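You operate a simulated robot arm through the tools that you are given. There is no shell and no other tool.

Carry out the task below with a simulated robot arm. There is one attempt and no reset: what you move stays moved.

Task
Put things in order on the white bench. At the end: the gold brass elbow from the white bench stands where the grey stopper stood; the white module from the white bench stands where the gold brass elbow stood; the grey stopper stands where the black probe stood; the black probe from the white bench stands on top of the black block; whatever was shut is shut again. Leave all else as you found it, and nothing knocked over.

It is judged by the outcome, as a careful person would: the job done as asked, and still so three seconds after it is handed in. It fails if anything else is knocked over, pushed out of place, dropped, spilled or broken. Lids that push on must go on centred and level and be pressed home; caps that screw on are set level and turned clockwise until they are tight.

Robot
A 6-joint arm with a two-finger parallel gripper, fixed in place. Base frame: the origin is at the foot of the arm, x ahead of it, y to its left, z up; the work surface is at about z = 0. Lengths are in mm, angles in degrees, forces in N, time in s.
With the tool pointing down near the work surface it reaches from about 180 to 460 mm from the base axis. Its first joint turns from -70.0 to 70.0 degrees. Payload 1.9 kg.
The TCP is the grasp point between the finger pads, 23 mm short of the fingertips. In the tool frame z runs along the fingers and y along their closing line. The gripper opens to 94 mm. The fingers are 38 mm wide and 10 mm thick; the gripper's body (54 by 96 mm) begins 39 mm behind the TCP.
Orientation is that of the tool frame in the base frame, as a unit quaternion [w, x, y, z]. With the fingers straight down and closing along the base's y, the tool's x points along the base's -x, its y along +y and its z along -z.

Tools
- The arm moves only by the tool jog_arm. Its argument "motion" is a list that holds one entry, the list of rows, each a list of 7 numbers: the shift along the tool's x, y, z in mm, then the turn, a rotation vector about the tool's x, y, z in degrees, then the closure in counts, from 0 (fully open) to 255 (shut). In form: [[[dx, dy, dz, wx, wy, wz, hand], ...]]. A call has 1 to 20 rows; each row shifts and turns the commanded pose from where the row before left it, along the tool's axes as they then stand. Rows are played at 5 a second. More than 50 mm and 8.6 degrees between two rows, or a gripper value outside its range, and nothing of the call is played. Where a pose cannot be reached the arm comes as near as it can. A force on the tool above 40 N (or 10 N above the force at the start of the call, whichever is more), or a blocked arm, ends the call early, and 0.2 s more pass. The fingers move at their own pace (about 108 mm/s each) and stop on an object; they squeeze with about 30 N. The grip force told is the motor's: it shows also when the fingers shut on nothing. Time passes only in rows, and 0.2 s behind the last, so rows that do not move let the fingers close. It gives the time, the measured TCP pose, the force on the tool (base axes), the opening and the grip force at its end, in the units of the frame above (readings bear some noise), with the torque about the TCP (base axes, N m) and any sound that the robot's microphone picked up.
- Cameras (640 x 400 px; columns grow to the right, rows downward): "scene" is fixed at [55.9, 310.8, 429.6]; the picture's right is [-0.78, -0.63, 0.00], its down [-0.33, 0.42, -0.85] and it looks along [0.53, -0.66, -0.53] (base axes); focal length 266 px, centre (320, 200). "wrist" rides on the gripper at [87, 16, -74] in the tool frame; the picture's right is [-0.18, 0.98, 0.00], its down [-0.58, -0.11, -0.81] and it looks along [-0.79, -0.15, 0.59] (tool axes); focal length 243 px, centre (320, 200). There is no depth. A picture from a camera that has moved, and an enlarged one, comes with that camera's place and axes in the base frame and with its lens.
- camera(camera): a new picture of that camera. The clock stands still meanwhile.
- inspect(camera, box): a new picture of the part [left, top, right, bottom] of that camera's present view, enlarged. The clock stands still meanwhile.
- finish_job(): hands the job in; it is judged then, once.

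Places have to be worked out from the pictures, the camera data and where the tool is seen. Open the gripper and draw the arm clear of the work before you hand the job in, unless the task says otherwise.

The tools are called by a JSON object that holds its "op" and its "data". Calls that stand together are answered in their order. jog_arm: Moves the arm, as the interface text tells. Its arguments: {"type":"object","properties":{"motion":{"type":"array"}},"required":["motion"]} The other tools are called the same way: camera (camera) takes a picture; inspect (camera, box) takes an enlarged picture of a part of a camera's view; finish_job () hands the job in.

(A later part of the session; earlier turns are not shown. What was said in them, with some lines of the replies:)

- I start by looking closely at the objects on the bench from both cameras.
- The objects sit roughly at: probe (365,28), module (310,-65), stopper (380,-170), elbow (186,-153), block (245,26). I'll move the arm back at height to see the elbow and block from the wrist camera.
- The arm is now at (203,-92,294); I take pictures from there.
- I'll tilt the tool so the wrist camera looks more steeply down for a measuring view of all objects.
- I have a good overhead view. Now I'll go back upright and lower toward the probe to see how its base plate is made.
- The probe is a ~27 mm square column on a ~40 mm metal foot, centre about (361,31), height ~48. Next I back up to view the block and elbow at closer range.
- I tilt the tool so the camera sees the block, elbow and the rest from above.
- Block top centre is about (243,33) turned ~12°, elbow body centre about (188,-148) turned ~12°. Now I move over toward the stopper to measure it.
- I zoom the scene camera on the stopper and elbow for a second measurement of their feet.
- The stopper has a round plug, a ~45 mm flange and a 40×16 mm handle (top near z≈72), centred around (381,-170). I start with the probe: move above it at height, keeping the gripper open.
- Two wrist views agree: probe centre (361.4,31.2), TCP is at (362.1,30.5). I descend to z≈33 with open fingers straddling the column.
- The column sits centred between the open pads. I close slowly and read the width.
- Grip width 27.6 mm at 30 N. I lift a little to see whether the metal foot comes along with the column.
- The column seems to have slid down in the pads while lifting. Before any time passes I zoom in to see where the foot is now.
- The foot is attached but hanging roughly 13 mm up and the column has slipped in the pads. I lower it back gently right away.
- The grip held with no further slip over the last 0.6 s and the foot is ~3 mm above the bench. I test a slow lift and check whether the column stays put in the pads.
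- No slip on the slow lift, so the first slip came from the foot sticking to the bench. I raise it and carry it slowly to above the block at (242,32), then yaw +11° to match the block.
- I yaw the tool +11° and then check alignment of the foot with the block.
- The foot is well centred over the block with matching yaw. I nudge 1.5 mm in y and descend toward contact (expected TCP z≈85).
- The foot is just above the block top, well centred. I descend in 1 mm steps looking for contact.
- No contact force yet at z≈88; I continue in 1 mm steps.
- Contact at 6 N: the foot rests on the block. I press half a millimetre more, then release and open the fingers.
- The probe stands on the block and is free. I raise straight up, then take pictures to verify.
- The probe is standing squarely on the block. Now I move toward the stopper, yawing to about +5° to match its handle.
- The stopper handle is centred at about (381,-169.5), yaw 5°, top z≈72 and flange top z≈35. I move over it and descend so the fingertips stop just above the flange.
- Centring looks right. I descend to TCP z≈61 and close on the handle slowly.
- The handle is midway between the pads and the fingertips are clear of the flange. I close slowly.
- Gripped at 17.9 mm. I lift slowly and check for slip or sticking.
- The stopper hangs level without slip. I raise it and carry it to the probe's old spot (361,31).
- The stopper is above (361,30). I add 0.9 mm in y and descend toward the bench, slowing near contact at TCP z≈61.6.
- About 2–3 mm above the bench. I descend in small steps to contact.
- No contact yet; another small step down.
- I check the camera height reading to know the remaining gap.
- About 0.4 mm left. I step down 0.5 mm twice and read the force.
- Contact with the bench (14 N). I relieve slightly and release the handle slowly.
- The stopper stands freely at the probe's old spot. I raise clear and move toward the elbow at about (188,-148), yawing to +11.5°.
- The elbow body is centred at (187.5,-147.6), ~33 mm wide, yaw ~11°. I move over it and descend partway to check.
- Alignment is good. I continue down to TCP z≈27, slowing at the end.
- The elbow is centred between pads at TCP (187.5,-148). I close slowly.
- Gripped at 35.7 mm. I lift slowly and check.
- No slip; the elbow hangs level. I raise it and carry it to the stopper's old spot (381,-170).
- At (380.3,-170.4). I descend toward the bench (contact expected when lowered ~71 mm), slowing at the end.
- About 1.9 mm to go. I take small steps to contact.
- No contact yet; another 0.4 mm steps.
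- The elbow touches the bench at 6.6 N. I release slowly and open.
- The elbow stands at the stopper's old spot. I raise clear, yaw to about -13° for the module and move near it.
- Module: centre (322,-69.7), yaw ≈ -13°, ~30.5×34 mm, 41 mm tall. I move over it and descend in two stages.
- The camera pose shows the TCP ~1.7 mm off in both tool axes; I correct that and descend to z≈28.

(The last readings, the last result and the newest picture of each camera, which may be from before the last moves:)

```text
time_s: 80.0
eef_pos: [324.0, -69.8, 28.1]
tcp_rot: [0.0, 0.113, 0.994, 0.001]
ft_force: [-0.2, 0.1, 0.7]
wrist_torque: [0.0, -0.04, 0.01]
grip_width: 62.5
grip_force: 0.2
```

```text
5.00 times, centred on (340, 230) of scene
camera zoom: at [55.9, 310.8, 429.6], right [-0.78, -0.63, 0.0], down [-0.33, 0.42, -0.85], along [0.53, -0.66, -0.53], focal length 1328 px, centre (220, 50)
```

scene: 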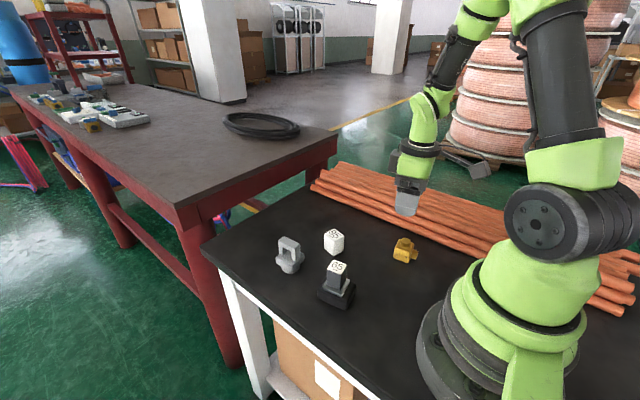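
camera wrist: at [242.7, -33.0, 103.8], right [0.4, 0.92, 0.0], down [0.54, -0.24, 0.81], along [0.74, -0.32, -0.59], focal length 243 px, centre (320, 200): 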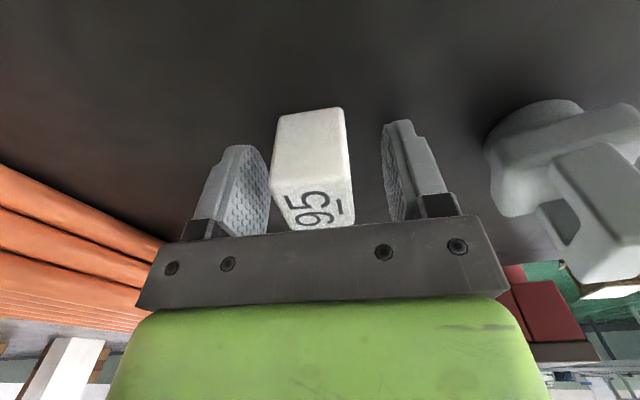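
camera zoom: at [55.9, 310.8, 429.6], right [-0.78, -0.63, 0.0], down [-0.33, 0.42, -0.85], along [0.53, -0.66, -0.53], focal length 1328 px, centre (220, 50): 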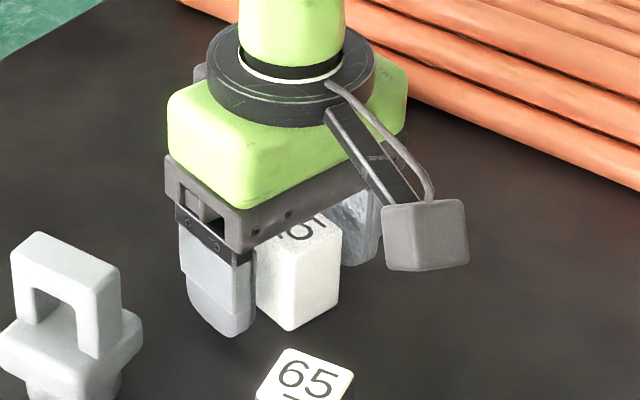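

The module is centred between the pads. I close slowly.

{"op": "jog_arm", "data": {"motion": [[[0, 0, 0, 0, 0, 0, 120], [0, 0, 0, 0, 0, 0, 145], [0, 0, 0, 0, 0, 0, 156], [0, 0, 0, 0, 0, 0, 162], [0, 0, 0, 0, 0, 0, 168], [0, 0, 0, 0, 0, 0, 174], [0, 0, 0, 0, 0, 0, 182], [0, 0, 0, 0, 0, 0, 200], [0, 0, 0, 0, 0, 0, 255], [0, 0, 0, 0, 0, 0, 255]]]}}

{"op": "camera", "data": {"camera": "wrist"}}

```text
time_s: 82.2
eef_pos: [323.0, -69.5, 29.3]
tcp_rot: [0.0, 0.113, 0.994, 0.001]
ft_force: [0.1, -0.4, 1.1]
wrist_torque: [-0.03, 0.01, 0.0]
grip_width: 31.2
grip_force: 30.3
```

```text
taken
camera wrist: at [242.7, -33.0, 103.9], right [0.4, 0.92, 0.0], down [0.54, -0.24, 0.81], along [0.74, -0.32, -0.59], focal length 243 px, centre (320, 200)
```

wrist: 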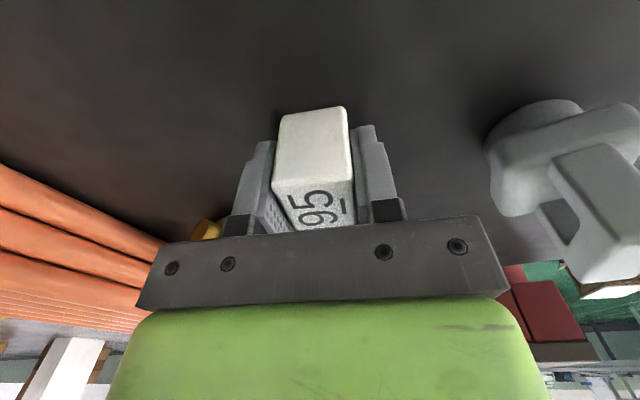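

Gripped at 31.2 mm, 30 N. I lift slowly and check for slip.

{"op": "jog_arm", "data": {"motion": [[[0, 0, -1, 0, 0, 0, 255], [0, 0, -2, 0, 0, 0, 255], [0, 0, -3, 0, 0, 0, 255], [0, 0, -4, 0, 0, 0, 255], [0, 0, -3, 0, 0, 0, 255], [0, 0, -2, 0, 0, 0, 255], [0, 0, 0, 0, 0, 0, 255]]]}}

{"op": "camera", "data": {"camera": "wrist"}}

{"op": "inspect", "data": {"camera": "scene", "box": [280, 190, 400, 270]}}

```text
time_s: 83.8
eef_pos: [324.0, -69.2, 43.0]
tcp_rot: [0.0, 0.112, 0.994, 0.001]
ft_force: [0.1, 0.6, -1.5]
wrist_torque: [-0.03, 0.05, -0.02]
grip_width: 31.8
grip_force: 30.1
```

```text
taken
camera wrist: at [242.9, -32.0, 118.8], right [0.4, 0.92, 0.0], down [0.54, -0.24, 0.81], along [0.74, -0.32, -0.59], focal length 243 px, centre (320, 200)
```

wrist: 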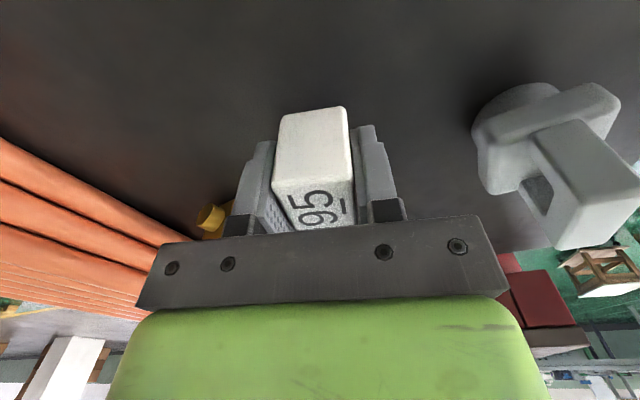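

```text
5.00 times, centred on (340, 230) of scene
camera zoom: at [55.9, 310.8, 429.6], right [-0.78, -0.63, 0.0], down [-0.33, 0.42, -0.85], along [0.53, -0.66, -0.53], focal length 1328 px, centre (220, 50)
```

zoom: 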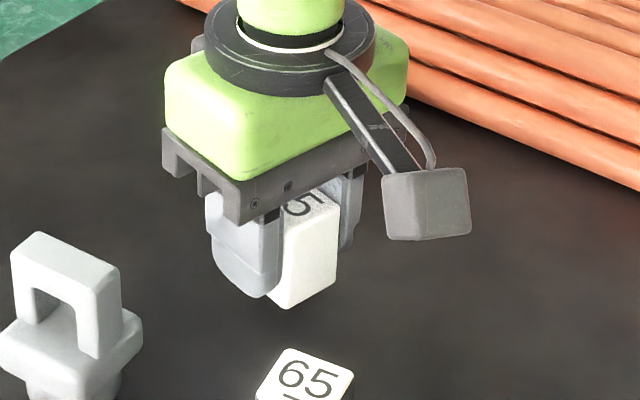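

No slip. I raise it, yaw to +11.6° (the elbow's old orientation, a pose known to be clear of the base) and carry it to (187.4,-148.4).

{"op": "jog_arm", "data": {"motion": [[[0, 0, -5, 0, 0, 0, 255], [0, 0, -14, 0, 0, 0, 255], [0, 0, -18, 0, 0, 0, 255], [0, 0, -14, 0, 0, 0, 255], [0, 0, -5, 0, 0, 0, 255], [0, 0, 0, 0, 0, -4.2, 255], [0, 0, 0, 0, 0, -8.2, 255], [0, 0, 0, 0, 0, -8.2, 255], [0, 0, 0, 0, 0, -4, 255], [5.9, -2, 0, 0, 0, 0, 255], [11.9, -4, 0, 0, 0, 0, 255], [17.8, -6.1, 0, 0, 0, 0, 255], [20.8, -7.1, 0, 0, 0, 0, 255], [20.8, -7.1, 0, 0, 0, 0, 255], [20.8, -7.1, 0, 0, 0, 0, 255], [19.3, -6.6, 0, 0, 0, 0, 255], [16.3, -5.6, 0, 0, 0, 0, 255], [10.4, -3.5, 0, 0, 0, 0, 255], [4.5, -1.5, 0, 0, 0, 0, 255], [0, 0, 0, 0, 0, 0, 255]]]}}

{"op": "camera", "data": {"camera": "wrist"}}

{"op": "inspect", "data": {"camera": "scene", "box": [240, 170, 440, 310]}}

```text
time_s: 88.0
eef_pos: [188.6, -150.2, 100.0]
tcp_rot: [0.0, -0.101, 0.995, 0.0]
ft_force: [-0.2, 0.4, -0.4]
wrist_torque: [0.01, -0.01, 0.0]
grip_width: 31.6
grip_force: 29.5
```

```text
taken
camera wrist: at [100.7, -150.3, 175.2], right [-0.02, 1.0, 0.0], down [0.59, 0.01, 0.81], along [0.81, 0.01, -0.59], focal length 243 px, centre (320, 200)
```

wrist: 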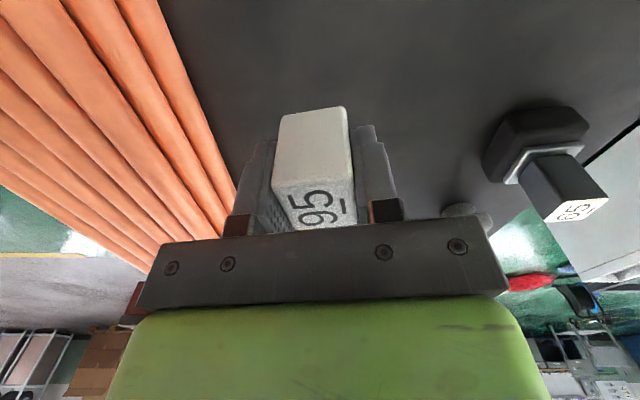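

```text
2.86 times, centred on (340, 240) of scene
camera zoom: at [55.9, 310.8, 429.6], right [-0.78, -0.63, 0.0], down [-0.33, 0.42, -0.85], along [0.53, -0.66, -0.53], focal length 759 px, centre (263, 86)
```

zoom: 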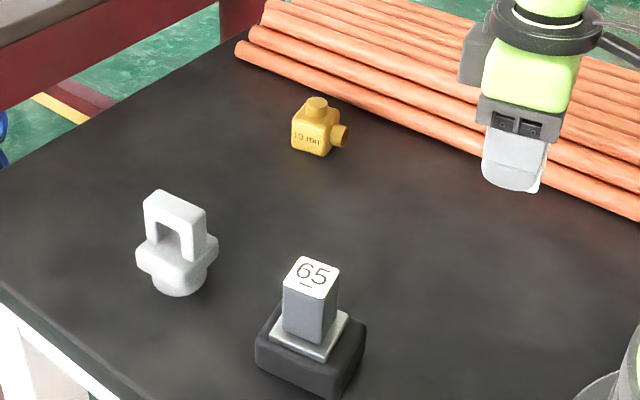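

Position is (188.5,-150.4); I correct ~2 mm toward the elbow's old spot and descend, slowing near contact.

{"op": "jog_arm", "data": {"motion": [[[0.8, 2.2, 4, 0, 0, 0, 255], [0, 0, 9, 0, 0, 0, 255], [0, 0, 13, 0, 0, 0, 255], [0, 0, 13, 0, 0, 0, 255], [0, 0, 12, 0, 0, 0, 255], [0, 0, 9, 0, 0, 0, 255], [0, 0, 5, 0, 0, 0, 255], [0, 0, 3, 0, 0, 0, 255], [0, 0, 0, 0, 0, 0, 255]]]}}

{"op": "camera", "data": {"camera": "wrist"}}

{"op": "inspect", "data": {"camera": "scene", "box": [360, 200, 450, 280]}}

```text
time_s: 90.0
eef_pos: [186.9, -145.6, 32.4]
tcp_rot: [0.0, -0.101, 0.995, 0.0]
ft_force: [0.8, 0.3, -0.5]
wrist_torque: [0.02, -0.01, 0.01]
grip_width: 31.6
grip_force: 29.7
```

```text
taken
camera wrist: at [99.5, -147.0, 106.6], right [-0.02, 1.0, 0.0], down [0.59, 0.01, 0.81], along [0.81, 0.02, -0.59], focal length 243 px, centre (320, 200)
```

wrist: 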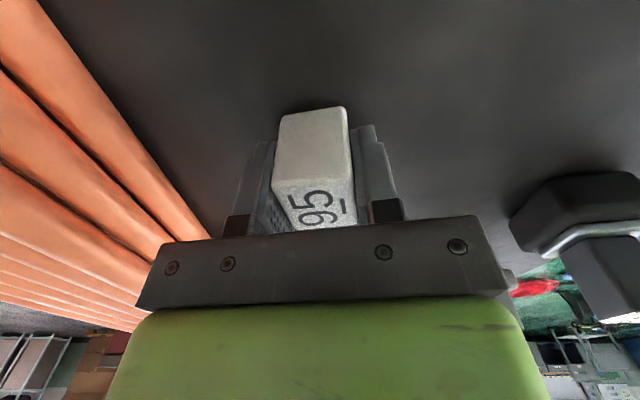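

```text
5.00 times, centred on (405, 240) of scene
camera zoom: at [55.9, 310.8, 429.6], right [-0.78, -0.63, 0.0], down [-0.33, 0.42, -0.85], along [0.53, -0.66, -0.53], focal length 1328 px, centre (-105, 0)
```

zoom: 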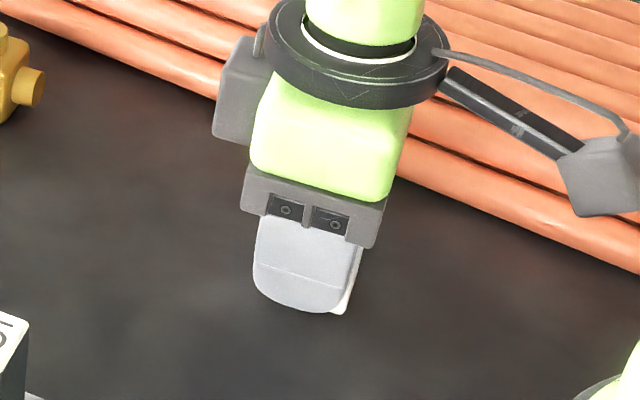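

About 2.7 mm remain. I correct -1.3 mm in y and step down.

{"op": "jog_arm", "data": {"motion": [[[0.2, -1.2, 0.6, 0, 0, 0, 255], [0, 0, 0.8, 0, 0, 0, 255], [0, 0, 0.6, 0, 0, 0, 255], [0, 0, 0, 0, 0, 0, 255]]]}}

```text
time_s: 91.0
eef_pos: [188.5, -148.0, 30.3]
tcp_rot: [0.0, -0.101, 0.995, 0.0]
ft_force: [-1.2, -0.1, 0.0]
wrist_torque: [0.01, 0.0, 0.0]
grip_width: 31.4
grip_force: 29.8
```

No contact yet; smaller steps.

{"op": "jog_arm", "data": {"motion": [[[0, 0, 0.5, 0, 0, 0, 255], [0, 0, 0.3, 0, 0, 0, 255], [0, 0, 0, 0, 0, 0, 255]]]}}

```text
time_s: 91.8
eef_pos: [187.0, -150.0, 29.1]
tcp_rot: [0.0, -0.101, 0.995, 0.0]
ft_force: [-0.9, -0.3, -0.2]
wrist_torque: [0.02, -0.01, -0.02]
grip_width: 31.8
grip_force: 29.9
```

Still free; another two small steps.

{"op": "jog_arm", "data": {"motion": [[[0, 0, 0.4, 0, 0, 0, 255], [0, 0, 0, 0, 0, 0, 255]]]}}

```text
time_s: 92.4
eef_pos: [187.8, -149.3, 28.1]
tcp_rot: [0.0, -0.101, 0.995, 0.0]
ft_force: [-3.0, 0.0, 22.6]
wrist_torque: [-0.03, 0.21, -0.03]
grip_width: 32.0
grip_force: 29.8
```

Firm contact (22.6 N). I relieve 0.3 mm and check the position before release.

{"op": "jog_arm", "data": {"motion": [[[0, 0, -0.3, 0, 0, 0, 255], [0, 0, 0, 0, 0, 0, 255]]]}}

{"op": "camera", "data": {"camera": "wrist"}}

```text
time_s: 93.0
eef_pos: [187.6, -149.1, 28.8]
tcp_rot: [0.001, -0.102, 0.995, 0.0]
ft_force: [-3.1, -4.6, 19.8]
wrist_torque: [-0.14, 0.16, 0.01]
grip_width: 31.3
grip_force: 29.8
```

```text
taken
camera wrist: at [99.0, -148.7, 103.5], right [-0.02, 1.0, 0.0], down [0.59, 0.01, 0.81], along [0.81, 0.01, -0.59], focal length 243 px, centre (320, 200)
```

wrist: 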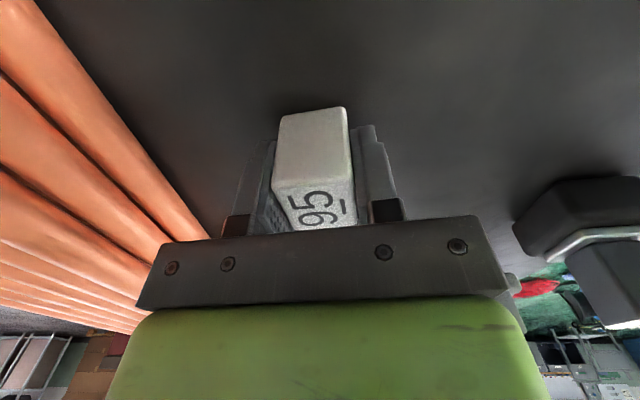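

Position matches the elbow's old place within a millimetre. I relieve a bit more and open slowly.

{"op": "jog_arm", "data": {"motion": [[[0, 0, -0.2, 0, 0, 0, 255], [0, 0, 0, 0, 0, 0, 255], [0, 0, 0, 0, 0, 0, 171], [0, 0, 0, 0, 0, 0, 167], [0, 0, 0, 0, 0, 0, 160], [0, 0, 0, 0, 0, 0, 145], [0, 0, 0, 0, 0, 0, 115], [0, 0, 0, 0, 0, 0, 85], [0, 0, 0, 0, 0, 0, 85]]]}}

{"op": "camera", "data": {"camera": "wrist"}}

```text
time_s: 95.0
eef_pos: [187.0, -147.7, 29.1]
tcp_rot: [0.0, -0.101, 0.995, -0.001]
ft_force: [-1.0, -0.1, -0.3]
wrist_torque: [-0.01, -0.01, -0.01]
grip_width: 62.8
grip_force: 0.1
```

```text
taken
camera wrist: at [99.1, -148.3, 103.8], right [-0.02, 1.0, 0.0], down [0.59, 0.01, 0.81], along [0.81, 0.01, -0.59], focal length 243 px, centre (320, 200)
```

wrist: 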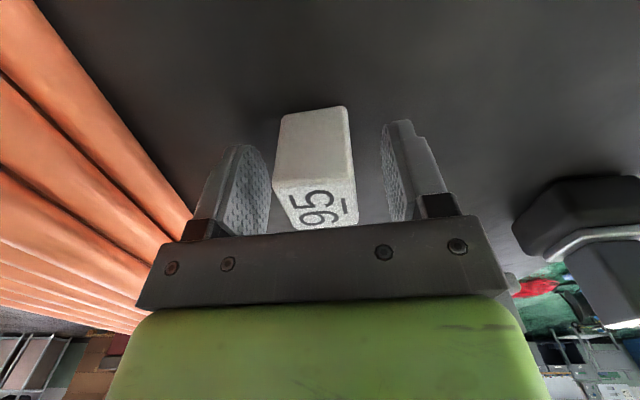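

The module stands free. I raise straight up, then move to a neutral clear pose like the start and inspect everything.

{"op": "jog_arm", "data": {"motion": [[[0, 0, -5, 0, 0, 0, 85], [0, 0, -15, 0, 0, 0, 85], [0, 0, -25, 0, 0, 0, 85], [0, 0, -30, 0, 0, 0, 85], [0, 0, -30, 0, 0, 0, 85], [0, 0, -30, 0, 0, 0, 60], [0, 0, -30, 0, 0, 0, 30], [0, 0, -30, 0, 0, 0, 0], [0, 0, -30, 0, 0, 0, 0], [0, 0, -20, 0, 0, 0, 0], [0, 0, 0, 0, 0, 0, 0]]]}}

{"op": "camera", "data": {"camera": "scene"}}

{"op": "inspect", "data": {"camera": "scene", "box": [240, 180, 440, 320]}}

{"op": "camera", "data": {"camera": "wrist"}}

```text
time_s: 97.4
eef_pos: [186.4, -146.7, 276.1]
tcp_rot: [0.001, -0.102, 0.995, 0.0]
ft_force: [0.7, 0.2, 0.6]
wrist_torque: [-0.01, 0.01, -0.01]
grip_width: 93.9
grip_force: 0.0
```

```text
taken
```

scene: 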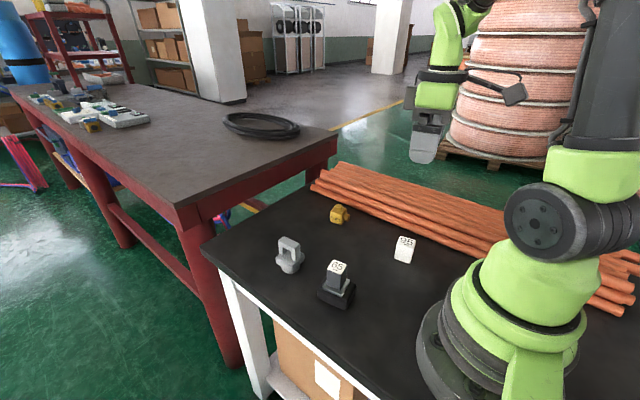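

```text
2.86 times, centred on (340, 250) of scene
camera zoom: at [55.9, 310.8, 429.6], right [-0.78, -0.63, 0.0], down [-0.33, 0.42, -0.85], along [0.53, -0.66, -0.53], focal length 759 px, centre (263, 57)
```

zoom: 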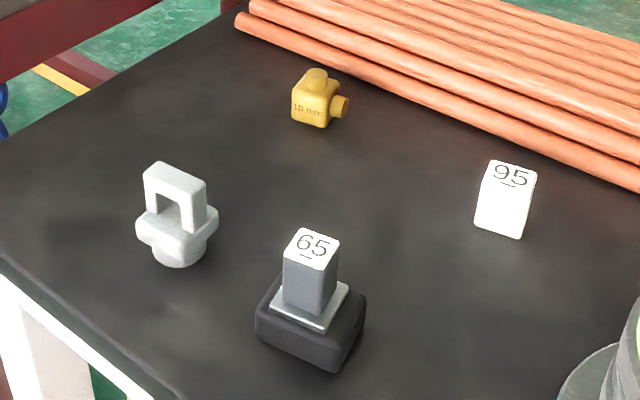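

```text
taken
camera wrist: at [98.8, -147.2, 350.2], right [-0.02, 1.0, 0.0], down [0.59, 0.01, 0.81], along [0.81, 0.02, -0.59], focal length 243 px, centre (320, 200)
```

wrist: 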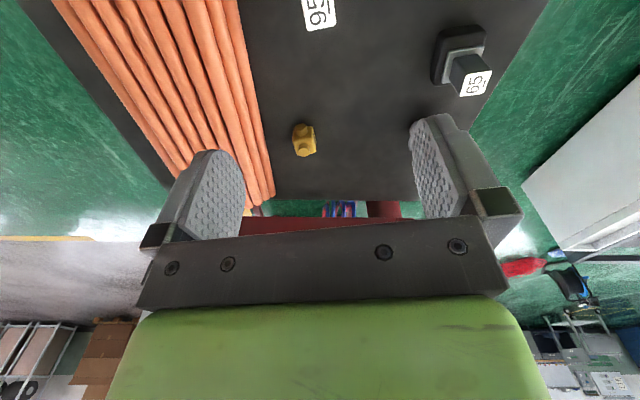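

All four objects stand upright. I zoom in on each to verify the placement accuracy against the original spots.

{"op": "inspect", "data": {"camera": "scene", "box": [260, 235, 324, 275]}}

{"op": "inspect", "data": {"camera": "scene", "box": [310, 185, 370, 225]}}

{"op": "inspect", "data": {"camera": "scene", "box": [380, 230, 440, 270]}}

{"op": "inspect", "data": {"camera": "scene", "box": [300, 250, 370, 315]}}

```text
10.00 times, centred on (292, 255) of scene
camera zoom: at [55.9, 310.8, 429.6], right [-0.78, -0.63, 0.0], down [-0.33, 0.42, -0.85], along [0.53, -0.66, -0.53], focal length 2655 px, centre (600, -350)
```

zoom: 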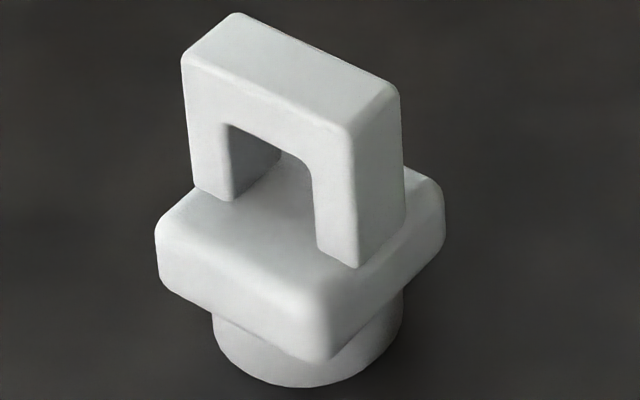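

```text
10.00 times, centred on (340, 205) of scene
camera zoom: at [55.9, 310.8, 429.6], right [-0.78, -0.63, 0.0], down [-0.33, 0.42, -0.85], along [0.53, -0.66, -0.53], focal length 2655 px, centre (120, 150)
```

zoom: 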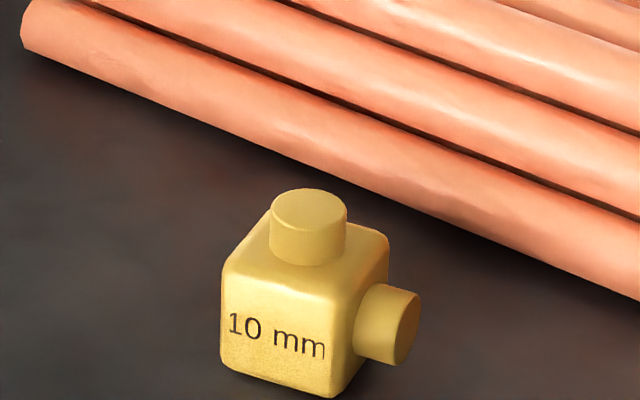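

```text
10.00 times, centred on (410, 250) of scene
camera zoom: at [55.9, 310.8, 429.6], right [-0.78, -0.63, 0.0], down [-0.33, 0.42, -0.85], along [0.53, -0.66, -0.53], focal length 2655 px, centre (-580, -300)
```

zoom: 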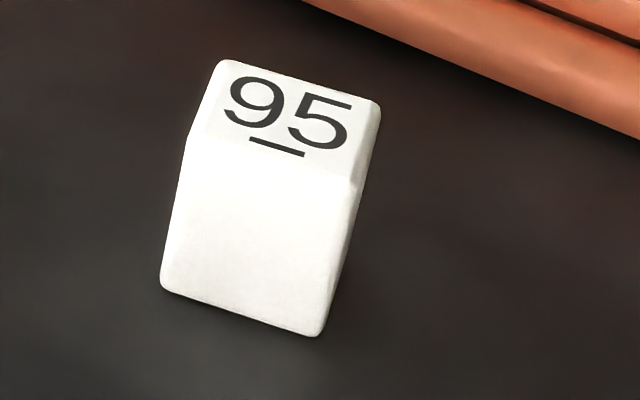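

```text
6.15 times, centred on (335, 282) of scene
camera zoom: at [55.9, 310.8, 429.6], right [-0.78, -0.63, 0.0], down [-0.33, 0.42, -0.85], along [0.53, -0.66, -0.53], focal length 1634 px, centre (228, -308)
```

zoom: 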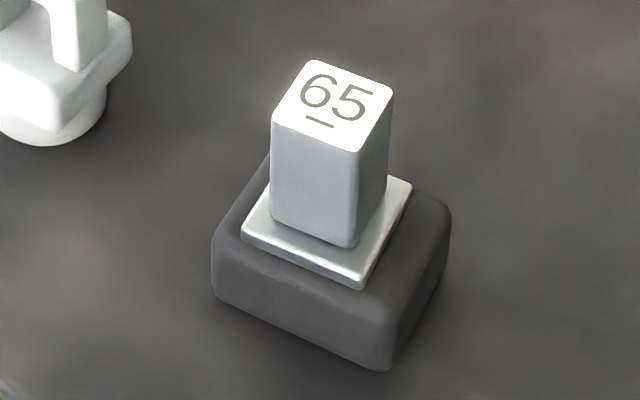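

Everything checks out within about 2–3 mm and the block has not moved. I return the open gripper to the start pose, well clear of the work.

{"op": "jog_arm", "data": {"motion": [[[0, 0, 0, 0, 0, 6, 0], [0, 0, 0, 0, 0, 5.7, 0], [-9.4, 19.4, -2.5, 0, 0, 0, 0], [-9.4, 19.4, -2.5, 0, 0, 0, 0], [-9.4, 19.4, -2.5, 0, 0, 0, 0], [-9.4, 19.4, -2.5, 0, 0, 0, 0], [-9.4, 19.4, -2.5, 0, 0, 0, 0], [-9.4, 19.4, -2.5, 0, 0, 0, 0], [-9.4, 19.4, -2.5, 0, 0, 0, 0], [-9.4, 19.4, -2.5, 0, 0, 0, 0], [0, 0, 0, 0, 0, 0, 0]]]}}

{"op": "camera", "data": {"camera": "scene"}}

{"op": "camera", "data": {"camera": "wrist"}}

```text
time_s: 99.8
eef_pos: [263.2, 5.8, 291.8]
tcp_rot: [0.0, 0.002, 1.0, 0.0]
ft_force: [0.0, 0.0, -0.4]
wrist_torque: [-0.03, 0.03, 0.01]
grip_width: 93.7
grip_force: 0.0
```

```text
taken
```

scene: 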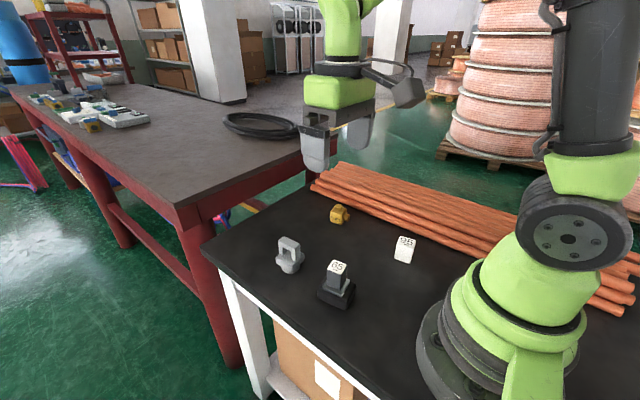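

```text
taken
camera wrist: at [177.4, 24.3, 367.5], right [0.19, 0.98, 0.0], down [0.58, -0.11, 0.81], along [0.79, -0.15, -0.59], focal length 243 px, centre (320, 200)
```

wrist: 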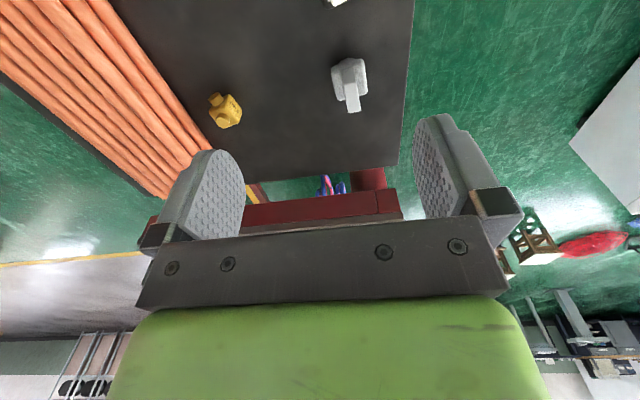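

The final pictures show the elbow, module and stopper standing at their target spots and the probe on top of the block. The gripper is open and clear of the work, so I hand the job in.

{"op": "finish_job", "data": {}}

```text
The job is handed in.
```

I moved all four items and handed the job in. The final pictures show each one standing upright, with the gripper open and clear of the bench.

| Item | Now stands |
|---|---|
| Black probe | On top of the black block, flat and centred |
| Grey stopper | Where the probe stood, about (361, 31) mm |
| Gold brass elbow | Where the stopper stood, about (381, -170) mm |
| White module | Where the elbow stood, about (187, -148) mm |

- **Accuracy:** comparing scene pictures from before and after, the stopper and elbow are within about 2 mm of the spots they were meant for. The module measures up to about 3.5 mm off; the arm's own readings put it nearer 1 mm.
- **Probe slip:** when I first lifted the probe, its column slid about 23 mm down in the fingers. Its foot was about 13 mm off the bench by then, but it was not dropped. I lifted it again slowly, it held, and I carried it over without further trouble.
- **Orientation:** I turned the module about 25° so that it matches the way the elbow had been facing. I also turned the probe about 11° to line up with the block.
- **Nothing else moved:** the block's outline is unchanged from the start. I found nothing on the bench that was shut, so nothing had to be closed again.
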